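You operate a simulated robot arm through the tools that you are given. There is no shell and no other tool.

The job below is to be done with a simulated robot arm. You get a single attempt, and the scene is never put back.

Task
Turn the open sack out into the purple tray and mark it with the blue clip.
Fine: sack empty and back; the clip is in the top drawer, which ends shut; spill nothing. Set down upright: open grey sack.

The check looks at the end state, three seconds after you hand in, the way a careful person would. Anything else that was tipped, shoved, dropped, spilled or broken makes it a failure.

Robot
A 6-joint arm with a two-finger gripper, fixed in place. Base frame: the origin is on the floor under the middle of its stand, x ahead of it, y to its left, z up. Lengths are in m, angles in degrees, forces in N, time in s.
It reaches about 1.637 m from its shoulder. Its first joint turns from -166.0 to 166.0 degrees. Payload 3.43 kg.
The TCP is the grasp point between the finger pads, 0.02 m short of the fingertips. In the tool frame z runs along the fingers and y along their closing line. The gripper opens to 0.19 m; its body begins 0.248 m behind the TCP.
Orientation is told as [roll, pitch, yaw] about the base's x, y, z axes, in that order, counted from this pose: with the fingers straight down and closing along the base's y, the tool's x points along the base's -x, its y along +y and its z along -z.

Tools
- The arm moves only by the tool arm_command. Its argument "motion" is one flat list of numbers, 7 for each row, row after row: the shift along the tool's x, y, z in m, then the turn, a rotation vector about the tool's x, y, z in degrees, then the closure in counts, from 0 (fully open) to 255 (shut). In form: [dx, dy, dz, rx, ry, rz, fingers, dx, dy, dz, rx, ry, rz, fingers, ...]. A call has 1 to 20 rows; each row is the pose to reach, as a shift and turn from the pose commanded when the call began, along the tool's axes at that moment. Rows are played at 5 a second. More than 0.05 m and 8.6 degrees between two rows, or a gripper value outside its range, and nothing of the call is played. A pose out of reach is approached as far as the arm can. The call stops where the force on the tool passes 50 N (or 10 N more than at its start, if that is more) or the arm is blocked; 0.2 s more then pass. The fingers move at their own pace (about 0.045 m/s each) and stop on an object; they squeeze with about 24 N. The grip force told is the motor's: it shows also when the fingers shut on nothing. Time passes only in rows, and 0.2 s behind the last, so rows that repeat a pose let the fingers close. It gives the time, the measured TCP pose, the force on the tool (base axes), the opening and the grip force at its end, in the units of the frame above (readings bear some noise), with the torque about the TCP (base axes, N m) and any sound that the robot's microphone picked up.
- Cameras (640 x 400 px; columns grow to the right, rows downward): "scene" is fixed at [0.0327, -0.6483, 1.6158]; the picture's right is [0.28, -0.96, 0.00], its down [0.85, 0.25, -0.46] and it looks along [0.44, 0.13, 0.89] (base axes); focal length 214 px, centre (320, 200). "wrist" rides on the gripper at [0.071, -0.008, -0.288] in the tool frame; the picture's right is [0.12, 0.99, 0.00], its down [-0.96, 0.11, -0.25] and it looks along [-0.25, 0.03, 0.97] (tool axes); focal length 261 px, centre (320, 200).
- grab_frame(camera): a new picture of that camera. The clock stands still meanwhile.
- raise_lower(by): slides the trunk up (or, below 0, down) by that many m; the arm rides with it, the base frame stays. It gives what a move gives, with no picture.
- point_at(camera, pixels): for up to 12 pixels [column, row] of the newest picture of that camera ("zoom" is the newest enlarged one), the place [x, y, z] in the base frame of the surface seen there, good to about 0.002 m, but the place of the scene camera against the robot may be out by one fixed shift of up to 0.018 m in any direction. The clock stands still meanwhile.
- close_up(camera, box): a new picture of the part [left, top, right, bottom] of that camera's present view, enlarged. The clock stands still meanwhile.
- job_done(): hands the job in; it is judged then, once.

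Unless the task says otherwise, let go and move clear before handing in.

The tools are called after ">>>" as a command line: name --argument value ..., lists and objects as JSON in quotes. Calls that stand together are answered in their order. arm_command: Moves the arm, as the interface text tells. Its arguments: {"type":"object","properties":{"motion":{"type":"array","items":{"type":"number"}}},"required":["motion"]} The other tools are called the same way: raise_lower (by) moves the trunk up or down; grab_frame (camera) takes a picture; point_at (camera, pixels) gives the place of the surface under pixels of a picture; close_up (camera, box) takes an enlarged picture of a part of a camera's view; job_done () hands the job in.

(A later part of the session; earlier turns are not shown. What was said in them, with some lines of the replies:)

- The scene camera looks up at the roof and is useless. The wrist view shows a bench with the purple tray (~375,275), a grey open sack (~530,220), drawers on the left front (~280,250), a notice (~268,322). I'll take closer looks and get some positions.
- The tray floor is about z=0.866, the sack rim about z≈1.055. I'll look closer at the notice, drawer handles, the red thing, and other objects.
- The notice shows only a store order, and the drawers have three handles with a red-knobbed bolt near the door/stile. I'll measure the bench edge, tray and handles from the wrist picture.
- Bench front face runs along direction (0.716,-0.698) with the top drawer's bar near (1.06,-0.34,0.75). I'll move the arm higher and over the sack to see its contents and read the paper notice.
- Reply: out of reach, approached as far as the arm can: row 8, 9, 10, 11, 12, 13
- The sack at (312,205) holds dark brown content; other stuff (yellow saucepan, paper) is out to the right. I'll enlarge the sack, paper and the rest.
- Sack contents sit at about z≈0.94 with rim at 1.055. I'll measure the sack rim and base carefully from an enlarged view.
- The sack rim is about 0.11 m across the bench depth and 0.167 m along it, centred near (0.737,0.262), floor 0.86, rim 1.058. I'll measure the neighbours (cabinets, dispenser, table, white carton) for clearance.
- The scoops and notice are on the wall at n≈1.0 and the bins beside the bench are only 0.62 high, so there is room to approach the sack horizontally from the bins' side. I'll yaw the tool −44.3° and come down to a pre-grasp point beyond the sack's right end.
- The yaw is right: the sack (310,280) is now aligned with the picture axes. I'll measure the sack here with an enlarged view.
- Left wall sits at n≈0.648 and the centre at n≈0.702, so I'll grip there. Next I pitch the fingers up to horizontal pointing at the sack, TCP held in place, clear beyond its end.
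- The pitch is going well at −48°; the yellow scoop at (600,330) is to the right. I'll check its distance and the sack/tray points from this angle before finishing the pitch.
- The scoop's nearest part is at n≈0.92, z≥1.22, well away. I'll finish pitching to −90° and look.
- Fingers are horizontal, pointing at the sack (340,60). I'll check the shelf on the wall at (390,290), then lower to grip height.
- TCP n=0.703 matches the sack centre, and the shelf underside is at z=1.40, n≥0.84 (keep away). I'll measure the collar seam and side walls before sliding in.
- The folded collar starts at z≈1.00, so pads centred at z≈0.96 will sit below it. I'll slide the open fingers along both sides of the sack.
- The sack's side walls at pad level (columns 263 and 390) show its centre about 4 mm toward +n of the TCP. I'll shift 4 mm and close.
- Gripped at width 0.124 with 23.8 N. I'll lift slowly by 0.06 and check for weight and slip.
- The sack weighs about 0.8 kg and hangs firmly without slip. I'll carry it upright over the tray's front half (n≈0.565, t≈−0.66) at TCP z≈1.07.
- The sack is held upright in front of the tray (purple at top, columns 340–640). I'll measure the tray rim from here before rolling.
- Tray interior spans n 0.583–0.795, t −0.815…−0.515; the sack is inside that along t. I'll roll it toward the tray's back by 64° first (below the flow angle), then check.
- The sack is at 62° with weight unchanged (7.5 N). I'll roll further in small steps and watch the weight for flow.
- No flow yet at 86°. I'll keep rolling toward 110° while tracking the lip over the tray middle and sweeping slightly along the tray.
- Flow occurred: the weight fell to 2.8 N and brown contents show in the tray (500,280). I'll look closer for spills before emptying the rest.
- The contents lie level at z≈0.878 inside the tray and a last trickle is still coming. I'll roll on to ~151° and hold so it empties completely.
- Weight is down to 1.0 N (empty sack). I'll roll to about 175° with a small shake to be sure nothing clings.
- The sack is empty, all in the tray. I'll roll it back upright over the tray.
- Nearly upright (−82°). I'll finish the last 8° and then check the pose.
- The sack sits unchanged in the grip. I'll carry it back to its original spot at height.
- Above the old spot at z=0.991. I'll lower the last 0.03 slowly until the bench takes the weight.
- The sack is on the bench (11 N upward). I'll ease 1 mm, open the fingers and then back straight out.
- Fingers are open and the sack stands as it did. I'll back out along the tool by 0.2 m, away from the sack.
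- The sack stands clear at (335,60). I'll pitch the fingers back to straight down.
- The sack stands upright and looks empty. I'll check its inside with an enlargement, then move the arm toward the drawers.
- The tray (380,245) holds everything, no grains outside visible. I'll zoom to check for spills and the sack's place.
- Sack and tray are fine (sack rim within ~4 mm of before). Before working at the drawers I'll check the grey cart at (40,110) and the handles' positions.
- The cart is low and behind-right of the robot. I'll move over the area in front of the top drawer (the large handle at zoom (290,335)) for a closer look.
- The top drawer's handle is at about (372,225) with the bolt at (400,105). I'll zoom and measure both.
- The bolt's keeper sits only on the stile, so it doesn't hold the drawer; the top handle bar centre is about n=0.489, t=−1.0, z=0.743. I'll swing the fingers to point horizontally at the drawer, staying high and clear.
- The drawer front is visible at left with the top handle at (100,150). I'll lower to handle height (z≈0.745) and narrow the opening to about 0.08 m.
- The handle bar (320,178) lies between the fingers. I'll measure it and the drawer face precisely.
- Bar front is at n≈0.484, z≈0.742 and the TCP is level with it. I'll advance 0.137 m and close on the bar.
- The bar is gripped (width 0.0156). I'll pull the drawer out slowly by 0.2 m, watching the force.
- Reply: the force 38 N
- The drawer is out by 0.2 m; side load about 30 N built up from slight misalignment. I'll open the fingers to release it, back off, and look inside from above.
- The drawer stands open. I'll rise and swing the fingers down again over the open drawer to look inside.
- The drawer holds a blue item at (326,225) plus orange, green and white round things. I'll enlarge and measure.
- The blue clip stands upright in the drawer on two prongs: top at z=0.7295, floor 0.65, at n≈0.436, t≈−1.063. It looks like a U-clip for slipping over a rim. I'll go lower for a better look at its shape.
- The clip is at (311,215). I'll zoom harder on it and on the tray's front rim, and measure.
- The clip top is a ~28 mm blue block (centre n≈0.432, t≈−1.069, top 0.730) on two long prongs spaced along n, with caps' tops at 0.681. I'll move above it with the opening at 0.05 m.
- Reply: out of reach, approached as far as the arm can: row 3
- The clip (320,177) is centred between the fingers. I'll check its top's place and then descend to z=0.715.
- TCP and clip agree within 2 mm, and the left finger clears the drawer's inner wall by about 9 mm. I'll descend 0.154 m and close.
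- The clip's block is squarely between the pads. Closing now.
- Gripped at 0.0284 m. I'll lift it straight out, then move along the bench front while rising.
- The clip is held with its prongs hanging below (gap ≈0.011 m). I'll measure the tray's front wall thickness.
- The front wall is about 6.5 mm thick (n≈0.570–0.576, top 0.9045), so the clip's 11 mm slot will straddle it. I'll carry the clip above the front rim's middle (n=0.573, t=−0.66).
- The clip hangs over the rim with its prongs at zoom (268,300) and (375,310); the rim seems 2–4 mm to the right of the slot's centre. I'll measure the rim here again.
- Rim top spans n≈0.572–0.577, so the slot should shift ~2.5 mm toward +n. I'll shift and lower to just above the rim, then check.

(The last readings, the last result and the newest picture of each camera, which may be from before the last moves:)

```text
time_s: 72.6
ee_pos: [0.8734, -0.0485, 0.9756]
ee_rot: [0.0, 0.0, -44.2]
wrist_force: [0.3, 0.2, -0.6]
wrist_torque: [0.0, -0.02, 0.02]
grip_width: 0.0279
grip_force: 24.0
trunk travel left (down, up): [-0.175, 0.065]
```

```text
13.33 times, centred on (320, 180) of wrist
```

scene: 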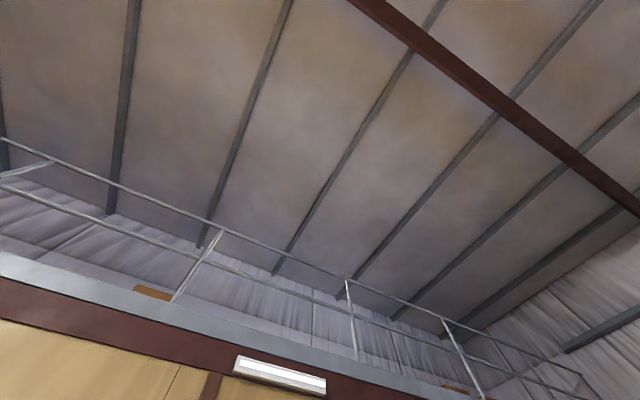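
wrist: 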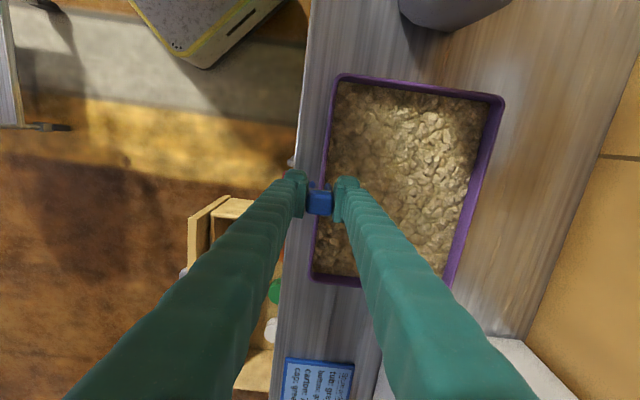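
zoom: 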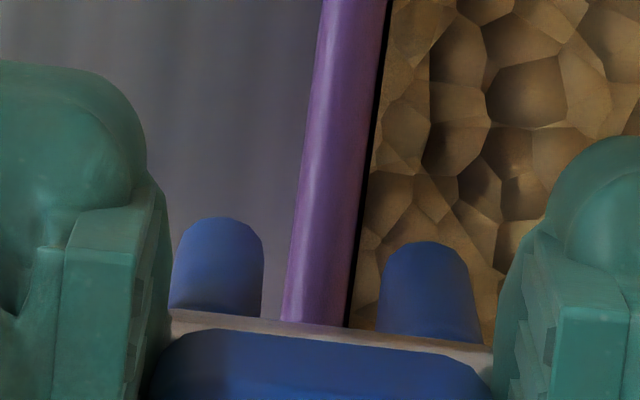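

The rim now runs down the middle of the slot (rim 288–356 vs gap 262–378 at row 270). I'll lower in small steps, watching the force.

>>> arm_command --motion '[0, 0, 0.004, 0, 0, 0, 255, 0, 0, 0.008, 0, 0, 0, 255, 0, 0, 0.012, 0, 0, 0, 255, 0, 0, 0.016, 0, 0, 0, 255, 0, 0, 0.02, 0, 0, 0, 255]'

>>> close_up --camera "wrist" --box '[290, 150, 350, 210]'

```text
time_s: 73.8
ee_pos: [0.8747, -0.0494, 0.9562]
ee_rot: [0.0, 0.0, -44.2]
wrist_force: [0.2, -0.2, -0.3]
wrist_torque: [0.0, -0.01, 0.0]
grip_width: 0.0282
grip_force: 24.4
trunk travel left (down, up): [-0.175, 0.065]
```

```text
6.67 times, centred on (320, 180) of wrist
```

zoom: 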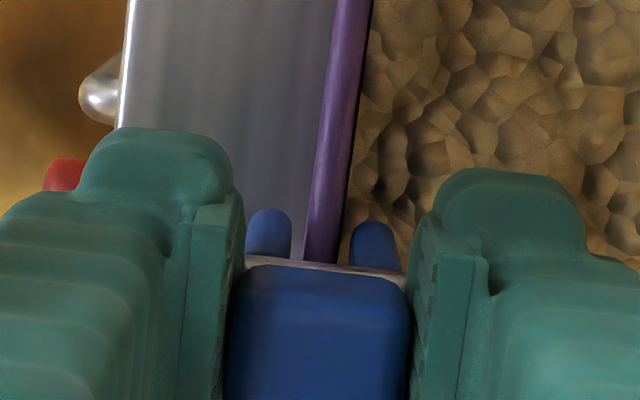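

No contact force; the prongs straddle the wall. I'll lower another 8 mm to near the contents' surface.

>>> arm_command --motion '[0, 0, 0.003, 0, 0, 0, 255, 0, 0, 0.006, 0, 0, 0, 255, 0, 0, 0.009, 0, 0, 0, 255, 0, 0, 0.009, 0, 0, 0, 255]'

```text
time_s: 74.8
ee_pos: [0.8741, -0.0496, 0.947]
ee_rot: [0.1, 0.1, -44.2]
wrist_force: [0.0, 0.2, 0.0]
wrist_torque: [0.0, -0.01, 0.02]
grip_width: 0.0283
grip_force: 24.1
trunk travel left (down, up): [-0.175, 0.065]
```

Still no force at z=0.947 (prong ends ≈0.881). I'll continue in 2 mm steps.

>>> arm_command --motion '[0, 0, 0.002, 0, 0, 0, 255, 0, 0, 0.004, 0, 0, 0, 255, 0, 0, 0.006, 0, 0, 0, 255, 0, 0, 0.006, 0, 0, 0, 255]'

```text
time_s: 75.8
ee_pos: [0.8734, -0.0489, 0.9402]
ee_rot: [0.1, 0.1, -44.2]
wrist_force: [-0.1, -0.3, -0.7]
wrist_torque: [-0.02, 0.01, -0.01]
grip_width: 0.0282
grip_force: 24.1
trunk travel left (down, up): [-0.175, 0.065]
```

Still free (prong ends ≈0.874, so the contents give way). I'll go on by 1–1.5 mm steps until it lightly seats.

>>> arm_command --motion '[0, 0, 0.0015, 0, 0, 0, 255, 0, 0, 0.003, 0, 0, 0, 255, 0, 0, 0.0045, 0, 0, 0, 255, 0, 0, 0.0055, 0, 0, 0, 255, 0, 0, 0.0055, 0, 0, 0, 255]'

```text
time_s: 77.0
ee_pos: [0.8734, -0.0494, 0.9357]
ee_rot: [0.0, 0.0, -44.2]
wrist_force: [0.2, 0.4, 1.0]
wrist_torque: [0.01, 0.0, 0.02]
grip_width: 0.0284
grip_force: 24.5
trunk travel left (down, up): [-0.175, 0.065]
```

Force is about 1 N at z=0.9357, near seating. Two more millimetres in small steps.

>>> arm_command --motion '[0, 0, 0.001, 0, 0, 0, 255, 0, 0, 0.002, 0, 0, 0, 255, 0, 0, 0.002, 0, 0, 0, 255]'

>>> close_up --camera "wrist" --box '[280, 140, 360, 220]'

```text
time_s: 77.8
ee_pos: [0.874, -0.0492, 0.9328]
ee_rot: [0.0, 0.0, -44.2]
wrist_force: [-1.0, 0.7, -0.5]
wrist_torque: [-0.02, 0.01, -0.03]
grip_width: 0.0285
grip_force: 23.4
trunk travel left (down, up): [-0.175, 0.065]
```

```text
5.00 times, centred on (320, 180) of wrist
```

zoom: 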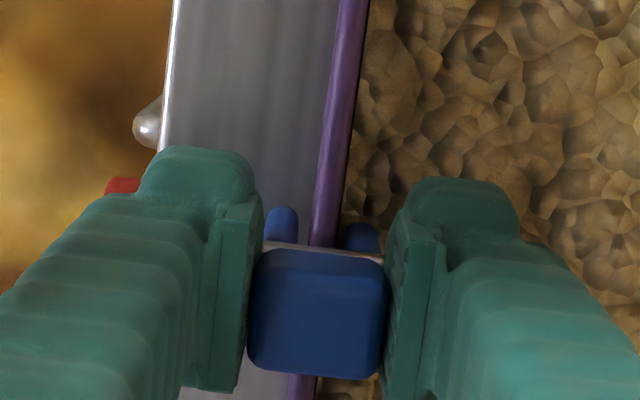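

No contact yet (prong ends ≈0.867). I'll continue gently a few more millimetres.

>>> arm_command --motion '[0, 0, 0.001, 0, 0, 0, 255, 0, 0, 0.002, 0, 0, 0, 255, 0, 0, 0.003, 0, 0, 0, 255, 0, 0, 0.003, 0, 0, 0, 255]'

```text
time_s: 78.8
ee_pos: [0.8739, -0.05, 0.9321]
ee_rot: [0.1, 0.0, -44.2]
wrist_force: [0.4, -0.9, 14.5]
wrist_torque: [0.04, -0.14, 0.01]
grip_width: 0.0282
grip_force: 23.8
trunk travel left (down, up): [-0.175, 0.065]
```

Seated: 14.5 N at z=0.932. I'll ease off 2 mm, open the fingers to 0.05 m, and look.

>>> arm_command --motion '[0, 0, -0.002, 0, 0, 0, 255, 0, 0, -0.002, 0, 0, 0, 240, 0, 0, -0.002, 0, 0, 0, 215, 0, 0, -0.002, 0, 0, 0, 188, 0, 0, -0.002, 0, 0, 0, 188, 0, 0, -0.002, 0, 0, 0, 188]'

>>> close_up --camera "wrist" --box '[270, 130, 370, 230]'

```text
time_s: 80.2
ee_pos: [0.8734, -0.0492, 0.9315]
ee_rot: [0.0, 0.0, -44.2]
wrist_force: [-0.7, 0.8, -0.2]
wrist_torque: [0.01, -0.01, 0.03]
grip_width: 0.05
grip_force: 0.0
trunk travel left (down, up): [-0.175, 0.065]
```

```text
4.00 times, centred on (320, 180) of wrist
```

zoom: 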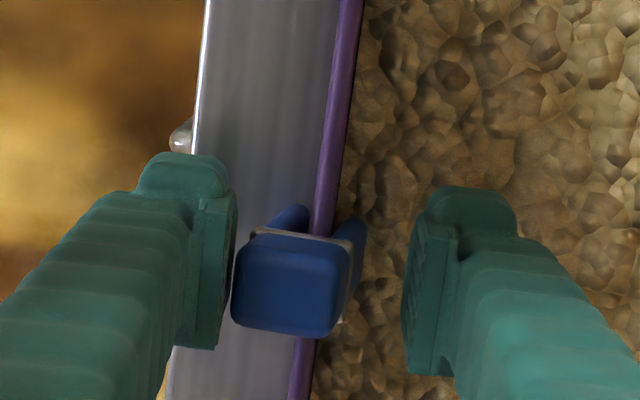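

The clip leans slightly outward within the slot's play (block at 235–355). I'll open wider and see whether it stays.

>>> arm_command --motion '[0, 0, 0, 0, 0, 0, 170, 0, 0, 0, 0, 0, 0, 150, 0, 0, 0, 0, 0, 0, 134, 0, 0, 0, 0, 0, 0, 134]'

>>> close_up --camera "wrist" --box '[270, 130, 370, 230]'

```text
time_s: 81.2
ee_pos: [0.8737, -0.0498, 0.9319]
ee_rot: [0.0, 0.0, -44.3]
wrist_force: [-0.1, 0.4, -0.5]
wrist_torque: [0.01, -0.01, 0.01]
grip_width: 0.09
grip_force: 0.0
trunk travel left (down, up): [-0.175, 0.065]
```

```text
4.00 times, centred on (320, 180) of wrist
```

zoom: 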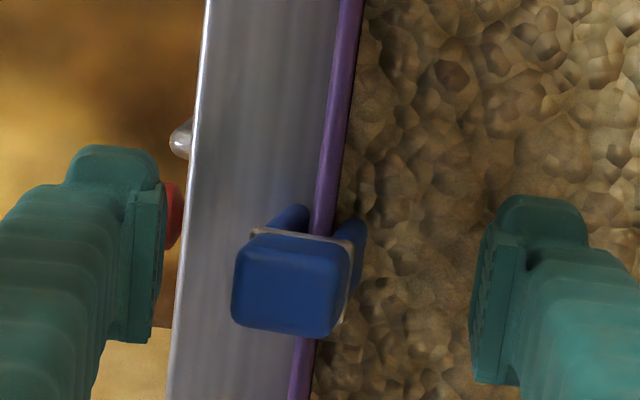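

The clip stays put, straddling the rim unaided. I'll rise straight up clear of it and look.

>>> arm_command --motion '[0, 0, -0.02, 0, 0, 0, 134, 0, 0, -0.05, 0, 0, 0, 134, 0, 0, -0.09, 0, 0, 0, 134, 0, 0, -0.13, 0, 0, 0, 134, 0, -0.03, -0.16, 0, 0, 0, 134, 0, -0.07, -0.17, 0, 0, 0, 134, 0.03, -0.1, -0.17, 0, 0, 0, 134]'

>>> grab_frame --camera "wrist"

>>> close_up --camera "wrist" --box '[290, 100, 450, 260]'

```text
time_s: 82.8
ee_pos: [0.7831, -0.0984, 1.1002]
ee_rot: [0.0, 0.1, -44.3]
wrist_force: [0.8, -0.7, -1.5]
wrist_torque: [0.03, 0.24, 0.01]
grip_width: 0.0901
grip_force: 0.2
trunk travel left (down, up): [-0.175, 0.065]
```

```text
taken
```

wrist: 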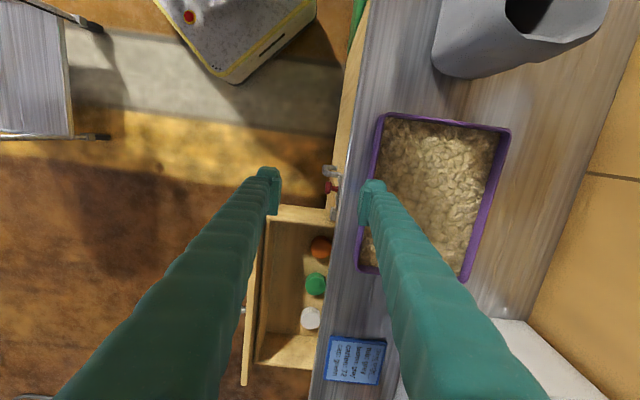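

```text
2.50 times, centred on (370, 180) of wrist
```

zoom: 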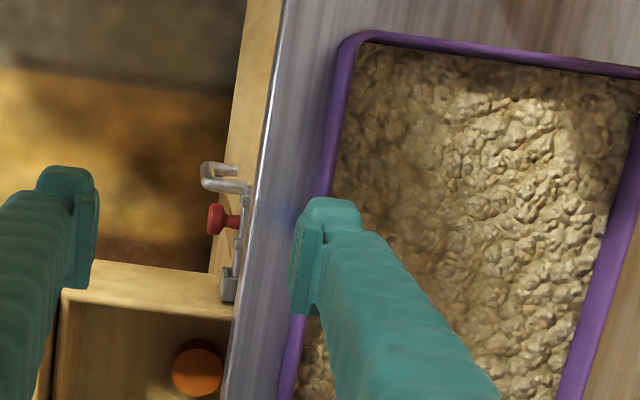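

The right finger hides the clip from here. I'll start moving toward the drawer side and view it on the way.

>>> arm_command --motion '[-0.02, -0.035, 0, 0, 0, 0, 134, -0.04, -0.07, 0, 0, 0, 0, 134, -0.06, -0.105, 0, 0, 0, 0, 134, -0.08, -0.14, 0, 0, 0, 0, 134, -0.1, -0.175, 0, 0, 0, 0, 134]'

>>> grab_frame --camera "wrist"

>>> close_up --camera "wrist" --box '[390, 60, 530, 200]'

```text
time_s: 84.0
ee_pos: [0.7337, -0.2969, 1.1008]
ee_rot: [-0.1, -0.1, -44.1]
wrist_force: [0.0, 0.6, 0.5]
wrist_torque: [-0.13, 0.05, 0.0]
grip_width: 0.09
grip_force: 0.1
trunk travel left (down, up): [-0.175, 0.065]
```

```text
taken
```

wrist: 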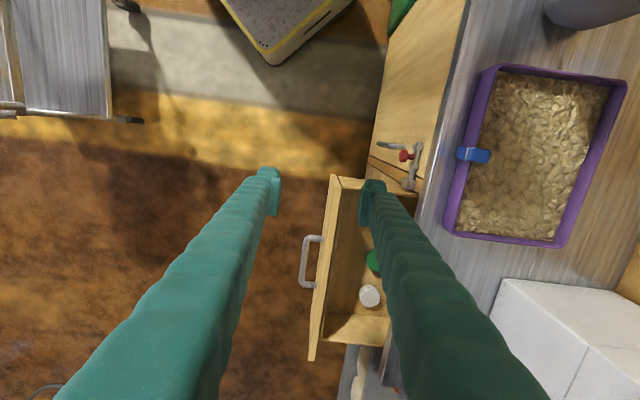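

```text
2.86 times, centred on (460, 130) of wrist
```

zoom: 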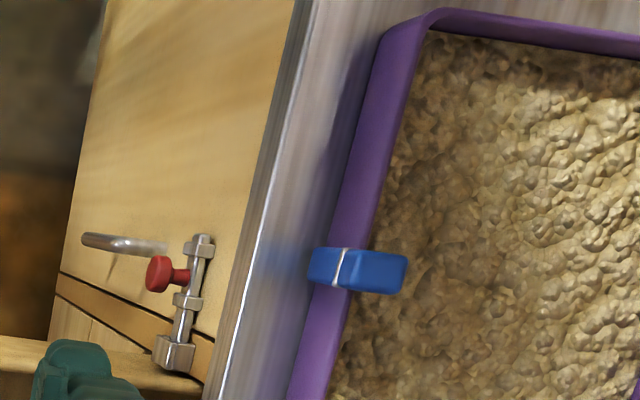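

The clip is visible across the front rim at (472,155). I'll zoom in to confirm its pose.

>>> close_up --camera "wrist" --box '[445, 130, 505, 180]'

>>> point_at --camera "zoom" --pixels '[[160, 240], [200, 240], [220, 240], [260, 250], [300, 250], [340, 255], [380, 255], [420, 260], [150, 220], [240, 350], [330, 300], [130, 240]]'

```text
8.00 times, centred on (475, 155) of wrist
```

zoom: 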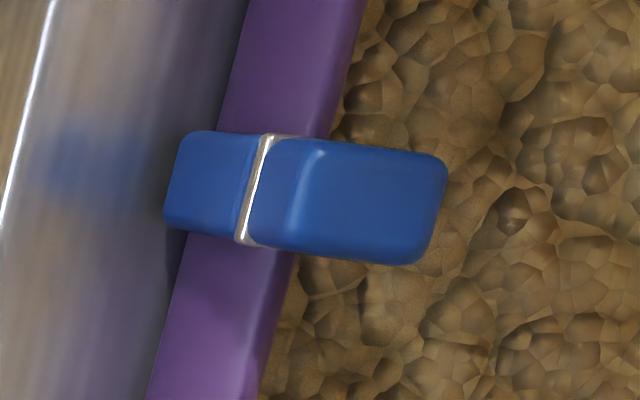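

```text
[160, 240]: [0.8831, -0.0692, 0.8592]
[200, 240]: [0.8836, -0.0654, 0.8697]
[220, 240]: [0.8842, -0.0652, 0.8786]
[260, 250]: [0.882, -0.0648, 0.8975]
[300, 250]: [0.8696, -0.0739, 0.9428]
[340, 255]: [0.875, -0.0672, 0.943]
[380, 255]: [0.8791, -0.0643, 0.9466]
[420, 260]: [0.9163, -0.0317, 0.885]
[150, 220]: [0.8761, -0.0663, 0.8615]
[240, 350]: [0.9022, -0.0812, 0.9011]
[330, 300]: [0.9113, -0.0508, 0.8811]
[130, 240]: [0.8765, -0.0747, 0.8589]
```

The clip stands astride the front wall, top at 0.945. Now to shut the drawer: I'll swing the closed fingers to horizontal in front of it, staying high.

>>> arm_command --motion '[-0.024, -0.014, 0, -8.2, 0, 0, 180, -0.049, -0.027, 0, -16.4, 0, 0, 220, -0.073, -0.041, 0, -24.5, 0, 0, 255, -0.097, -0.055, 0, -32.7, 0, 0, 255, -0.122, -0.068, 0, -40.9, 0, 0, 255, -0.146, -0.082, 0, -49.1, 0, 0, 255, -0.17, -0.095, 0, -57.3, 0, 0, 255, -0.195, -0.109, 0, -65.5, 0, 0, 255, -0.219, -0.123, 0, -73.6, 0, 0, 255, -0.243, -0.136, 0, -81.8, 0, 0, 255, -0.2675, -0.15, 0, -90, 0, 0, 255]'

>>> grab_frame --camera "wrist"

```text
time_s: 86.4
ee_pos: [0.8185, -0.5886, 1.1011]
ee_rot: [90.0, -0.1, -44.2]
wrist_force: [0.3, 0.7, 1.1]
wrist_torque: [-0.18, 0.21, -0.23]
grip_width: 0.0
grip_force: 23.9
trunk travel left (down, up): [-0.175, 0.065]
```

```text
taken
```

wrist: 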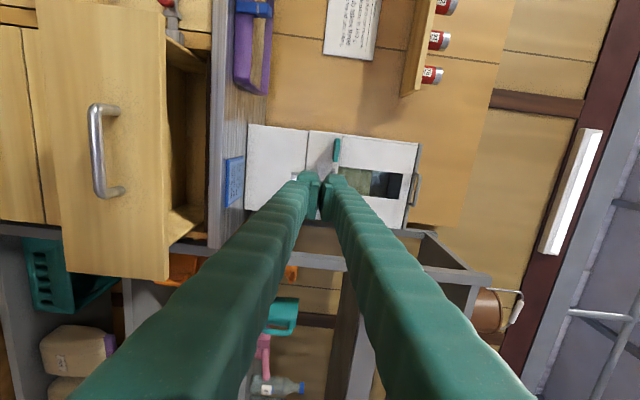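

The open drawer is at left with its handle at (100,150). I'll lower to handle height in front of it.

>>> arm_command --motion '[0, -0.04, 0, 0, 0, 0, 255, 0, -0.08, 0, 0, 0, 0, 255, 0, -0.12, 0, 0, 0, 0, 255, 0, -0.16, 0, 0, 0, 0, 255, 0, -0.2, 0, 0, 0, 0, 255, 0, -0.24, 0, 0, 0, 0, 255, 0, -0.28, 0, 0, 0, 0, 255, 0, -0.32, 0, 0, 0, 0, 255, 0, -0.359, 0, 0, 0, 0, 255]'

>>> grab_frame --camera "wrist"

```text
time_s: 88.4
ee_pos: [0.8188, -0.5888, 0.7433]
ee_rot: [90.0, -0.2, -44.2]
wrist_force: [0.8, -0.1, 0.3]
wrist_torque: [-0.14, 0.12, -0.07]
grip_width: 0.0
grip_force: 24.5
trunk travel left (down, up): [-0.175, 0.065]
```

```text
taken
```

wrist: 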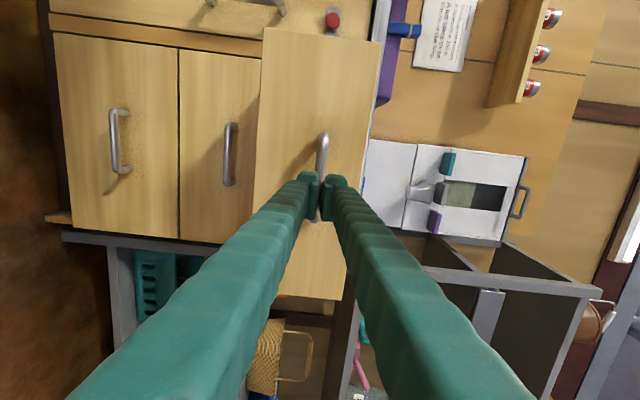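

The fingertips are level with the handle. I'll push the drawer in smoothly until it shuts.

>>> arm_command --motion '[0, 0, 0.035, 0, 0, 0, 255, 0, 0, 0.07, 0, 0, 0, 255, 0, 0, 0.095, 0, 0, 0, 255, 0, 0, 0.11, 0, 0, 0, 255, 0, 0, 0.12, 0, 0, 0, 255, 0, 0, 0.135, 0, 0, 0, 255, 0, 0, 0.15, 0, 0, 0, 255, 0, 0, 0.165, 0, 0, 0, 255, 0, 0, 0.18, 0, 0, 0, 255, 0, 0, 0.195, 0, 0, 0, 255, 0, 0, 0.21, 0, 0, 0, 255, 0, 0, 0.225, 0, 0, 0, 255, 0, 0, 0.24, 0, 0, 0, 255, 0, 0, 0.255, 0, 0, 0, 255, 0, 0, 0.27, 0, 0, 0, 255, 0, 0, 0.285, 0, 0, 0, 255, 0, 0, 0.297, 0, 0, 0, 255, 0, 0, 0.306, 0, 0, 0, 255, 0, 0, 0.312, 0, 0, 0, 255]'

>>> grab_frame --camera "wrist"

```text
time_s: 92.4
ee_pos: [1.0375, -0.3648, 0.7422]
ee_rot: [90.1, 0.0, -44.1]
wrist_force: [0.4, -0.3, 0.4]
wrist_torque: [-0.01, -0.02, -0.04]
grip_width: 0.0001
grip_force: 34.0
trunk travel left (down, up): [-0.175, 0.065]
```

```text
taken
```

wrist: 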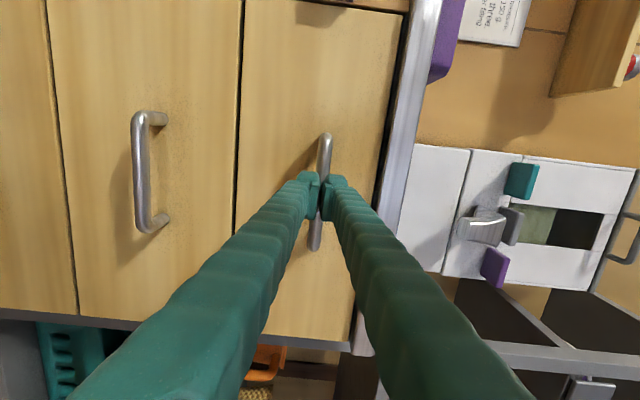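

The drawer looks nearly flush with no force left. I'll push a few millimetres more to confirm the stop.

>>> arm_command --motion '[0, 0, 0.002, 0, 0, 0, 255, 0, 0, 0.004, 0, 0, 0, 255, 0, 0, 0.006, 0, 0, 0, 255, 0, 0, 0.008, 0, 0, 0, 255]'

>>> point_at --camera "wrist" --pixels '[[290, 60], [350, 60], [200, 60], [330, 260], [140, 60], [300, 270]]'

```text
time_s: 93.4
ee_pos: [1.0415, -0.3619, 0.7433]
ee_rot: [90.1, 0.0, -44.2]
wrist_force: [-18.3, -8.7, -3.3]
wrist_torque: [-0.01, 0.12, -0.12]
grip_width: 0.0059
grip_force: 34.5
trunk travel left (down, up): [-0.175, 0.065]
```

```text
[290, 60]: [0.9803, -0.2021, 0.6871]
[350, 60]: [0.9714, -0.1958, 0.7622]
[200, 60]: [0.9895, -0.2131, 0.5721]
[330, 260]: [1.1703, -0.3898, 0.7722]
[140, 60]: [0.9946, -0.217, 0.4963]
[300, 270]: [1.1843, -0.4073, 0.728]
```

The drawer face is flush with its neighbours (n≈0.539) and the stop pushes back with 20 N. I'll open the fingers to free the bar, then back away.

>>> arm_command --motion '[0, 0, -0.003, 0, 0, 0, 255, 0, 0, -0.003, 0, 0, 0, 200, 0, 0, -0.003, 0, 0, 0, 148, 0, 0, -0.003, 0, 0, 0, 148, 0, 0, -0.003, 0, 0, 0, 148, 0, 0, -0.03, 0, 0, 0, 148, 0, 0, -0.06, 0, 0, 0, 148, 0, 0, -0.09, 0, 0, 0, 148, 0, 0, -0.12, 0, 0, 0, 148, 0, 0, -0.15, 0, 0, 0, 148]'

>>> grab_frame --camera "wrist"

```text
time_s: 95.6
ee_pos: [0.9371, -0.4668, 0.7422]
ee_rot: [90.1, 0.0, -44.2]
wrist_force: [0.1, 0.9, 0.3]
wrist_torque: [-0.01, 0.0, -0.01]
grip_width: 0.0797
grip_force: 0.1
trunk travel left (down, up): [-0.175, 0.065]
```

```text
taken
```

wrist: 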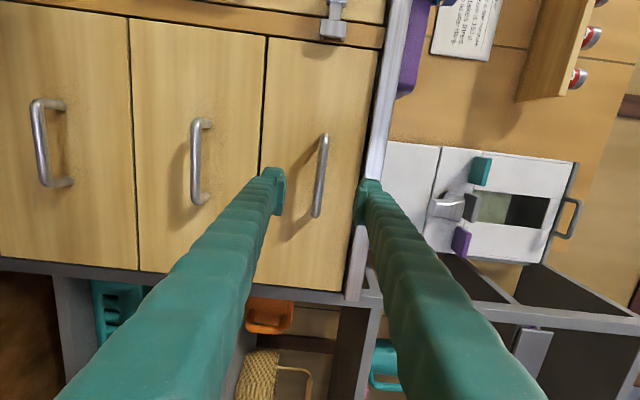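

The drawer looks shut. I'll compare the handle and face positions with the earlier ones.

>>> point_at --camera "wrist" --pixels '[[322, 150], [320, 178], [317, 205], [345, 100], [300, 240], [345, 250], [250, 100], [225, 220], [285, 80], [252, 60]]'

>>> close_up --camera "wrist" --box '[220, 20, 420, 150]'

```text
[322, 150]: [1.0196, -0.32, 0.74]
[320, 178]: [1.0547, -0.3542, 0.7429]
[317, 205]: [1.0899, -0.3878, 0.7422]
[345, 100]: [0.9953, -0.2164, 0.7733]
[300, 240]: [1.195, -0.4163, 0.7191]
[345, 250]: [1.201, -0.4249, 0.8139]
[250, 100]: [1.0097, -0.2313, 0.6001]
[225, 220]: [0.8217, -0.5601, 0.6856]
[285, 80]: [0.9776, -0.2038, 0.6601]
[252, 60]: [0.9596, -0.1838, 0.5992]
```

```text
3.08 times, centred on (320, 85) of wrist
```

zoom: 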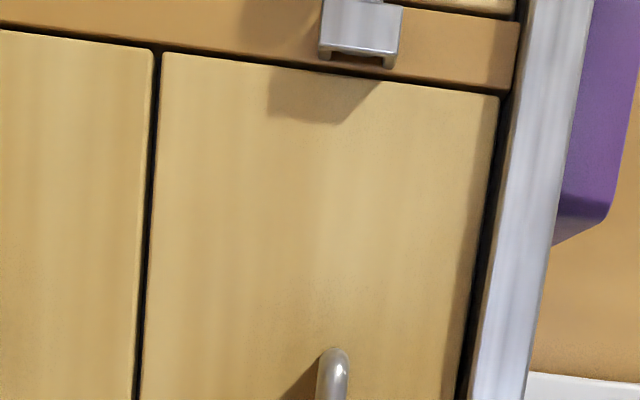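

The handle is back at n=0.483 exactly as before, so the drawer is shut. I'll rise, swing the fingers down and move to view the whole bench for a last check.

>>> arm_command --motion '[0, 0.04, -0.02, 0, 0, 0, 148, 0, 0.08, -0.04, 0, 0, 0, 148, 0, 0.12, -0.05, 0, 0, 0, 148, 0, 0.16, -0.05, 0, 0, 0, 148, 0, 0.2, -0.05, 0, 0, 0, 148, 0, 0.24, -0.05, 0, 0, 0, 148, 0, 0.28, -0.05, 0, 0, 0, 148, 0, 0.32, -0.05, 0, 0, 0, 148, 0, 0.36, -0.05, 0, 0, 0, 148, 0.03, 0.36, -0.05, 8.2, 0, 0, 148, 0.06, 0.36, -0.05, 16.4, 0, 0, 148, 0.09, 0.36, -0.05, 24.5, 0, 0, 148, 0.12, 0.36, -0.05, 32.7, 0, 0, 148, 0.15, 0.36, -0.05, 40.9, 0, 0, 148, 0.18, 0.36, -0.05, 49.1, 0, 0, 148, 0.21, 0.36, -0.05, 57.3, 0, 0, 148, 0.24, 0.36, -0.05, 65.5, 0, 0, 148, 0.27, 0.36, -0.05, 73.6, 0, 0, 148, 0.3, 0.36, -0.05, 81.8, 0, 0, 148, 0.33, 0.36, -0.05, 90, 0, 0, 148]'

>>> grab_frame --camera "wrist"

```text
time_s: 99.8
ee_pos: [0.6655, -0.2737, 1.1043]
ee_rot: [-0.1, -0.1, -44.4]
wrist_force: [-0.1, -1.5, -0.5]
wrist_torque: [0.2, -0.07, 0.02]
grip_width: 0.0797
grip_force: 0.0
trunk travel left (down, up): [-0.175, 0.065]
```

```text
taken
```

wrist: 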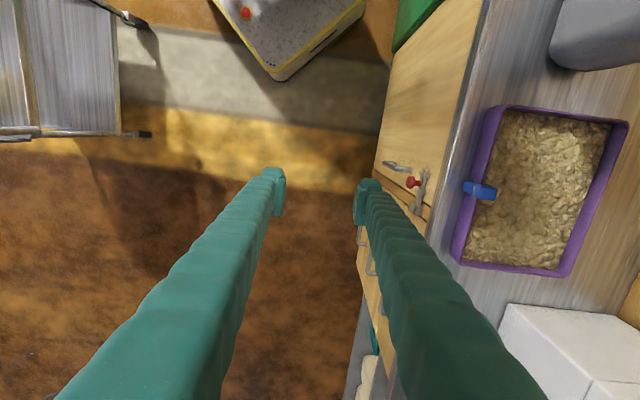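

Everything looks in order; the clip is on the rim at (480,190). I'll shift to view sack and tray together for spill checks.

>>> close_up --camera "wrist" --box '[430, 80, 640, 300]'

>>> arm_command --motion '[0.035, 0.03, 0, 0, 0, 0, 100, 0.07, 0.06, 0, 0, 0, 0, 50, 0.105, 0.09, 0, 0, 0, 0, 0, 0.14, 0.12, 0, 0, 0, 0, 0, 0.175, 0.15, 0, 0, 0, 0, 0, 0.21, 0.16, 0, 0, 0, 0, 0]'

>>> grab_frame --camera "wrist"

>>> close_up --camera "wrist" --box '[300, 0, 640, 300]'

```text
1.82 times, centred on (535, 190) of wrist
```

zoom: 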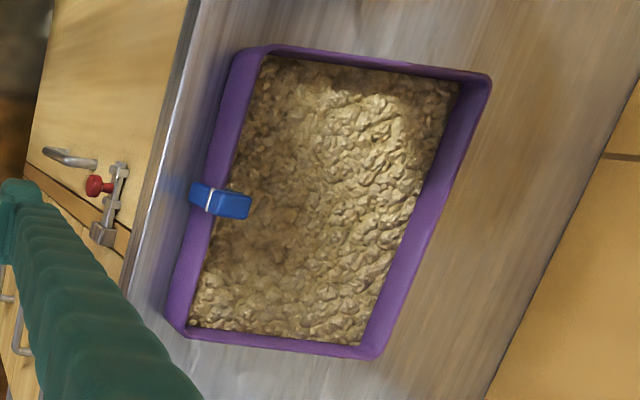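

```text
time_s: 101.2
ee_pos: [0.6273, -0.0109, 1.1032]
ee_rot: [0.0, -0.1, -44.1]
wrist_force: [0.0, -0.9, -0.3]
wrist_torque: [0.1, 0.15, 0.0]
grip_width: 0.1902
grip_force: 0.1
trunk travel left (down, up): [-0.175, 0.065]
```

```text
taken
```

wrist: 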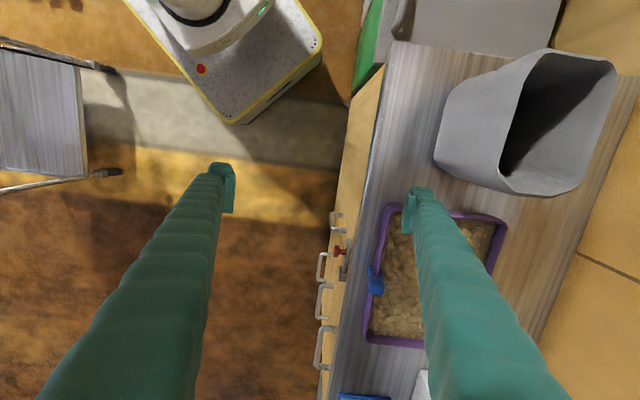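

```text
1.33 times, centred on (470, 150) of wrist
```

zoom: 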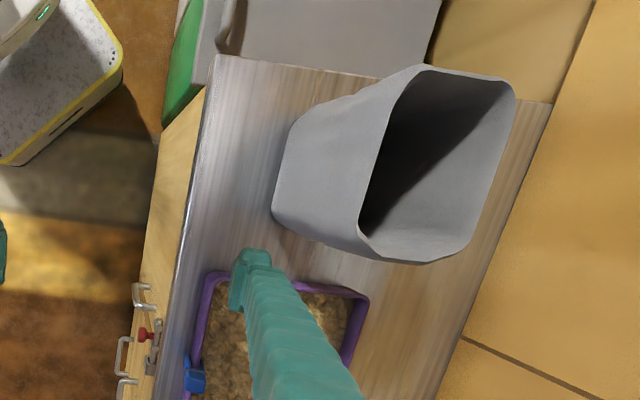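

The bench is clean, the sack stands upright and empty in its place, the clip is on the tray rim, and the drawer is shut. I'll move the arm clear to the front before handing in.

>>> arm_command --motion '[0, -0.04, 0, 0, 0, 0, 0, 0, -0.08, 0, 0, 0, 0, 0, 0, -0.12, 0, 0, 0, 0, 0, 0, -0.16, 0, 0, 0, 0, 0, -0.02, -0.18, 0, 0, 0, 0, 0]'

>>> grab_frame --camera "wrist"

>>> close_up --camera "wrist" --box '[400, 100, 640, 340]'

```text
time_s: 102.4
ee_pos: [0.517, -0.1555, 1.1029]
ee_rot: [0.0, 0.0, -44.2]
wrist_force: [-0.5, 0.1, -0.3]
wrist_torque: [-0.07, -0.06, 0.02]
grip_width: 0.19
grip_force: 0.0
trunk travel left (down, up): [-0.175, 0.065]
```

```text
taken
```

wrist: 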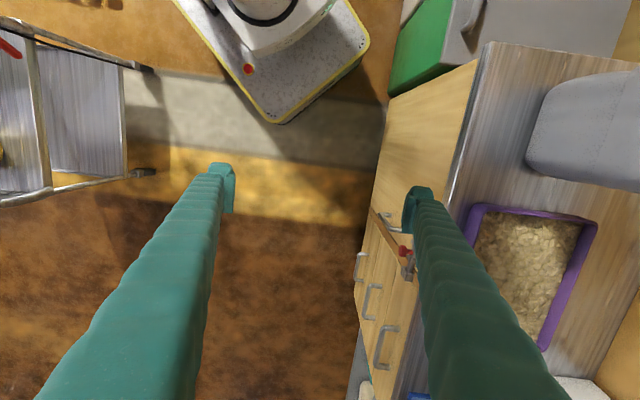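

```text
1.67 times, centred on (520, 220) of wrist
```

zoom: 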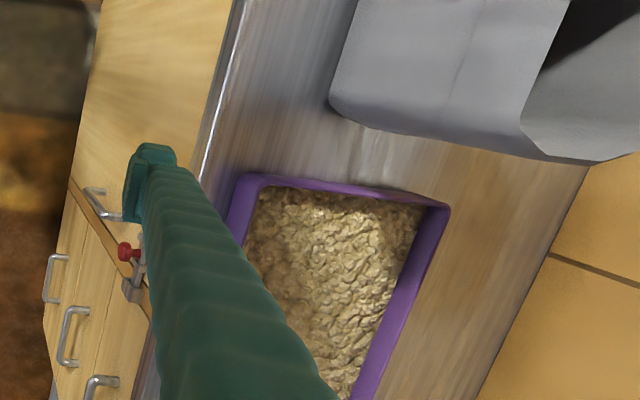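

The arm is clear in front of the bench. The drawers are flush (handles at 362–385, 265–345), the tray is full with nothing spilled, and the sack is back upright, so I'm handing the job in.

>>> job_done

```text
The job is handed in.
```

The job is handed in, and the last wrist-camera pictures showed everything in place. I can't see the check's result.

- **Sack:** I emptied the grey sack into the purple tray. It stands upright again within about 4 mm of where it started.
- **Spills:** No grains were visible outside the tray. The contents sit level, below the rim.
- **Clip:** I took the blue clip from the top drawer and set it astride the tray's front wall. It leans slightly outward but holds on its own. I took "mark it" to mean the tray, not the sack.
- **Drawer:** The top drawer is shut. Its front is flush with the drawers below and its handle is back where it was.
- **Arm:** The gripper is open and clear, in front of the bench.
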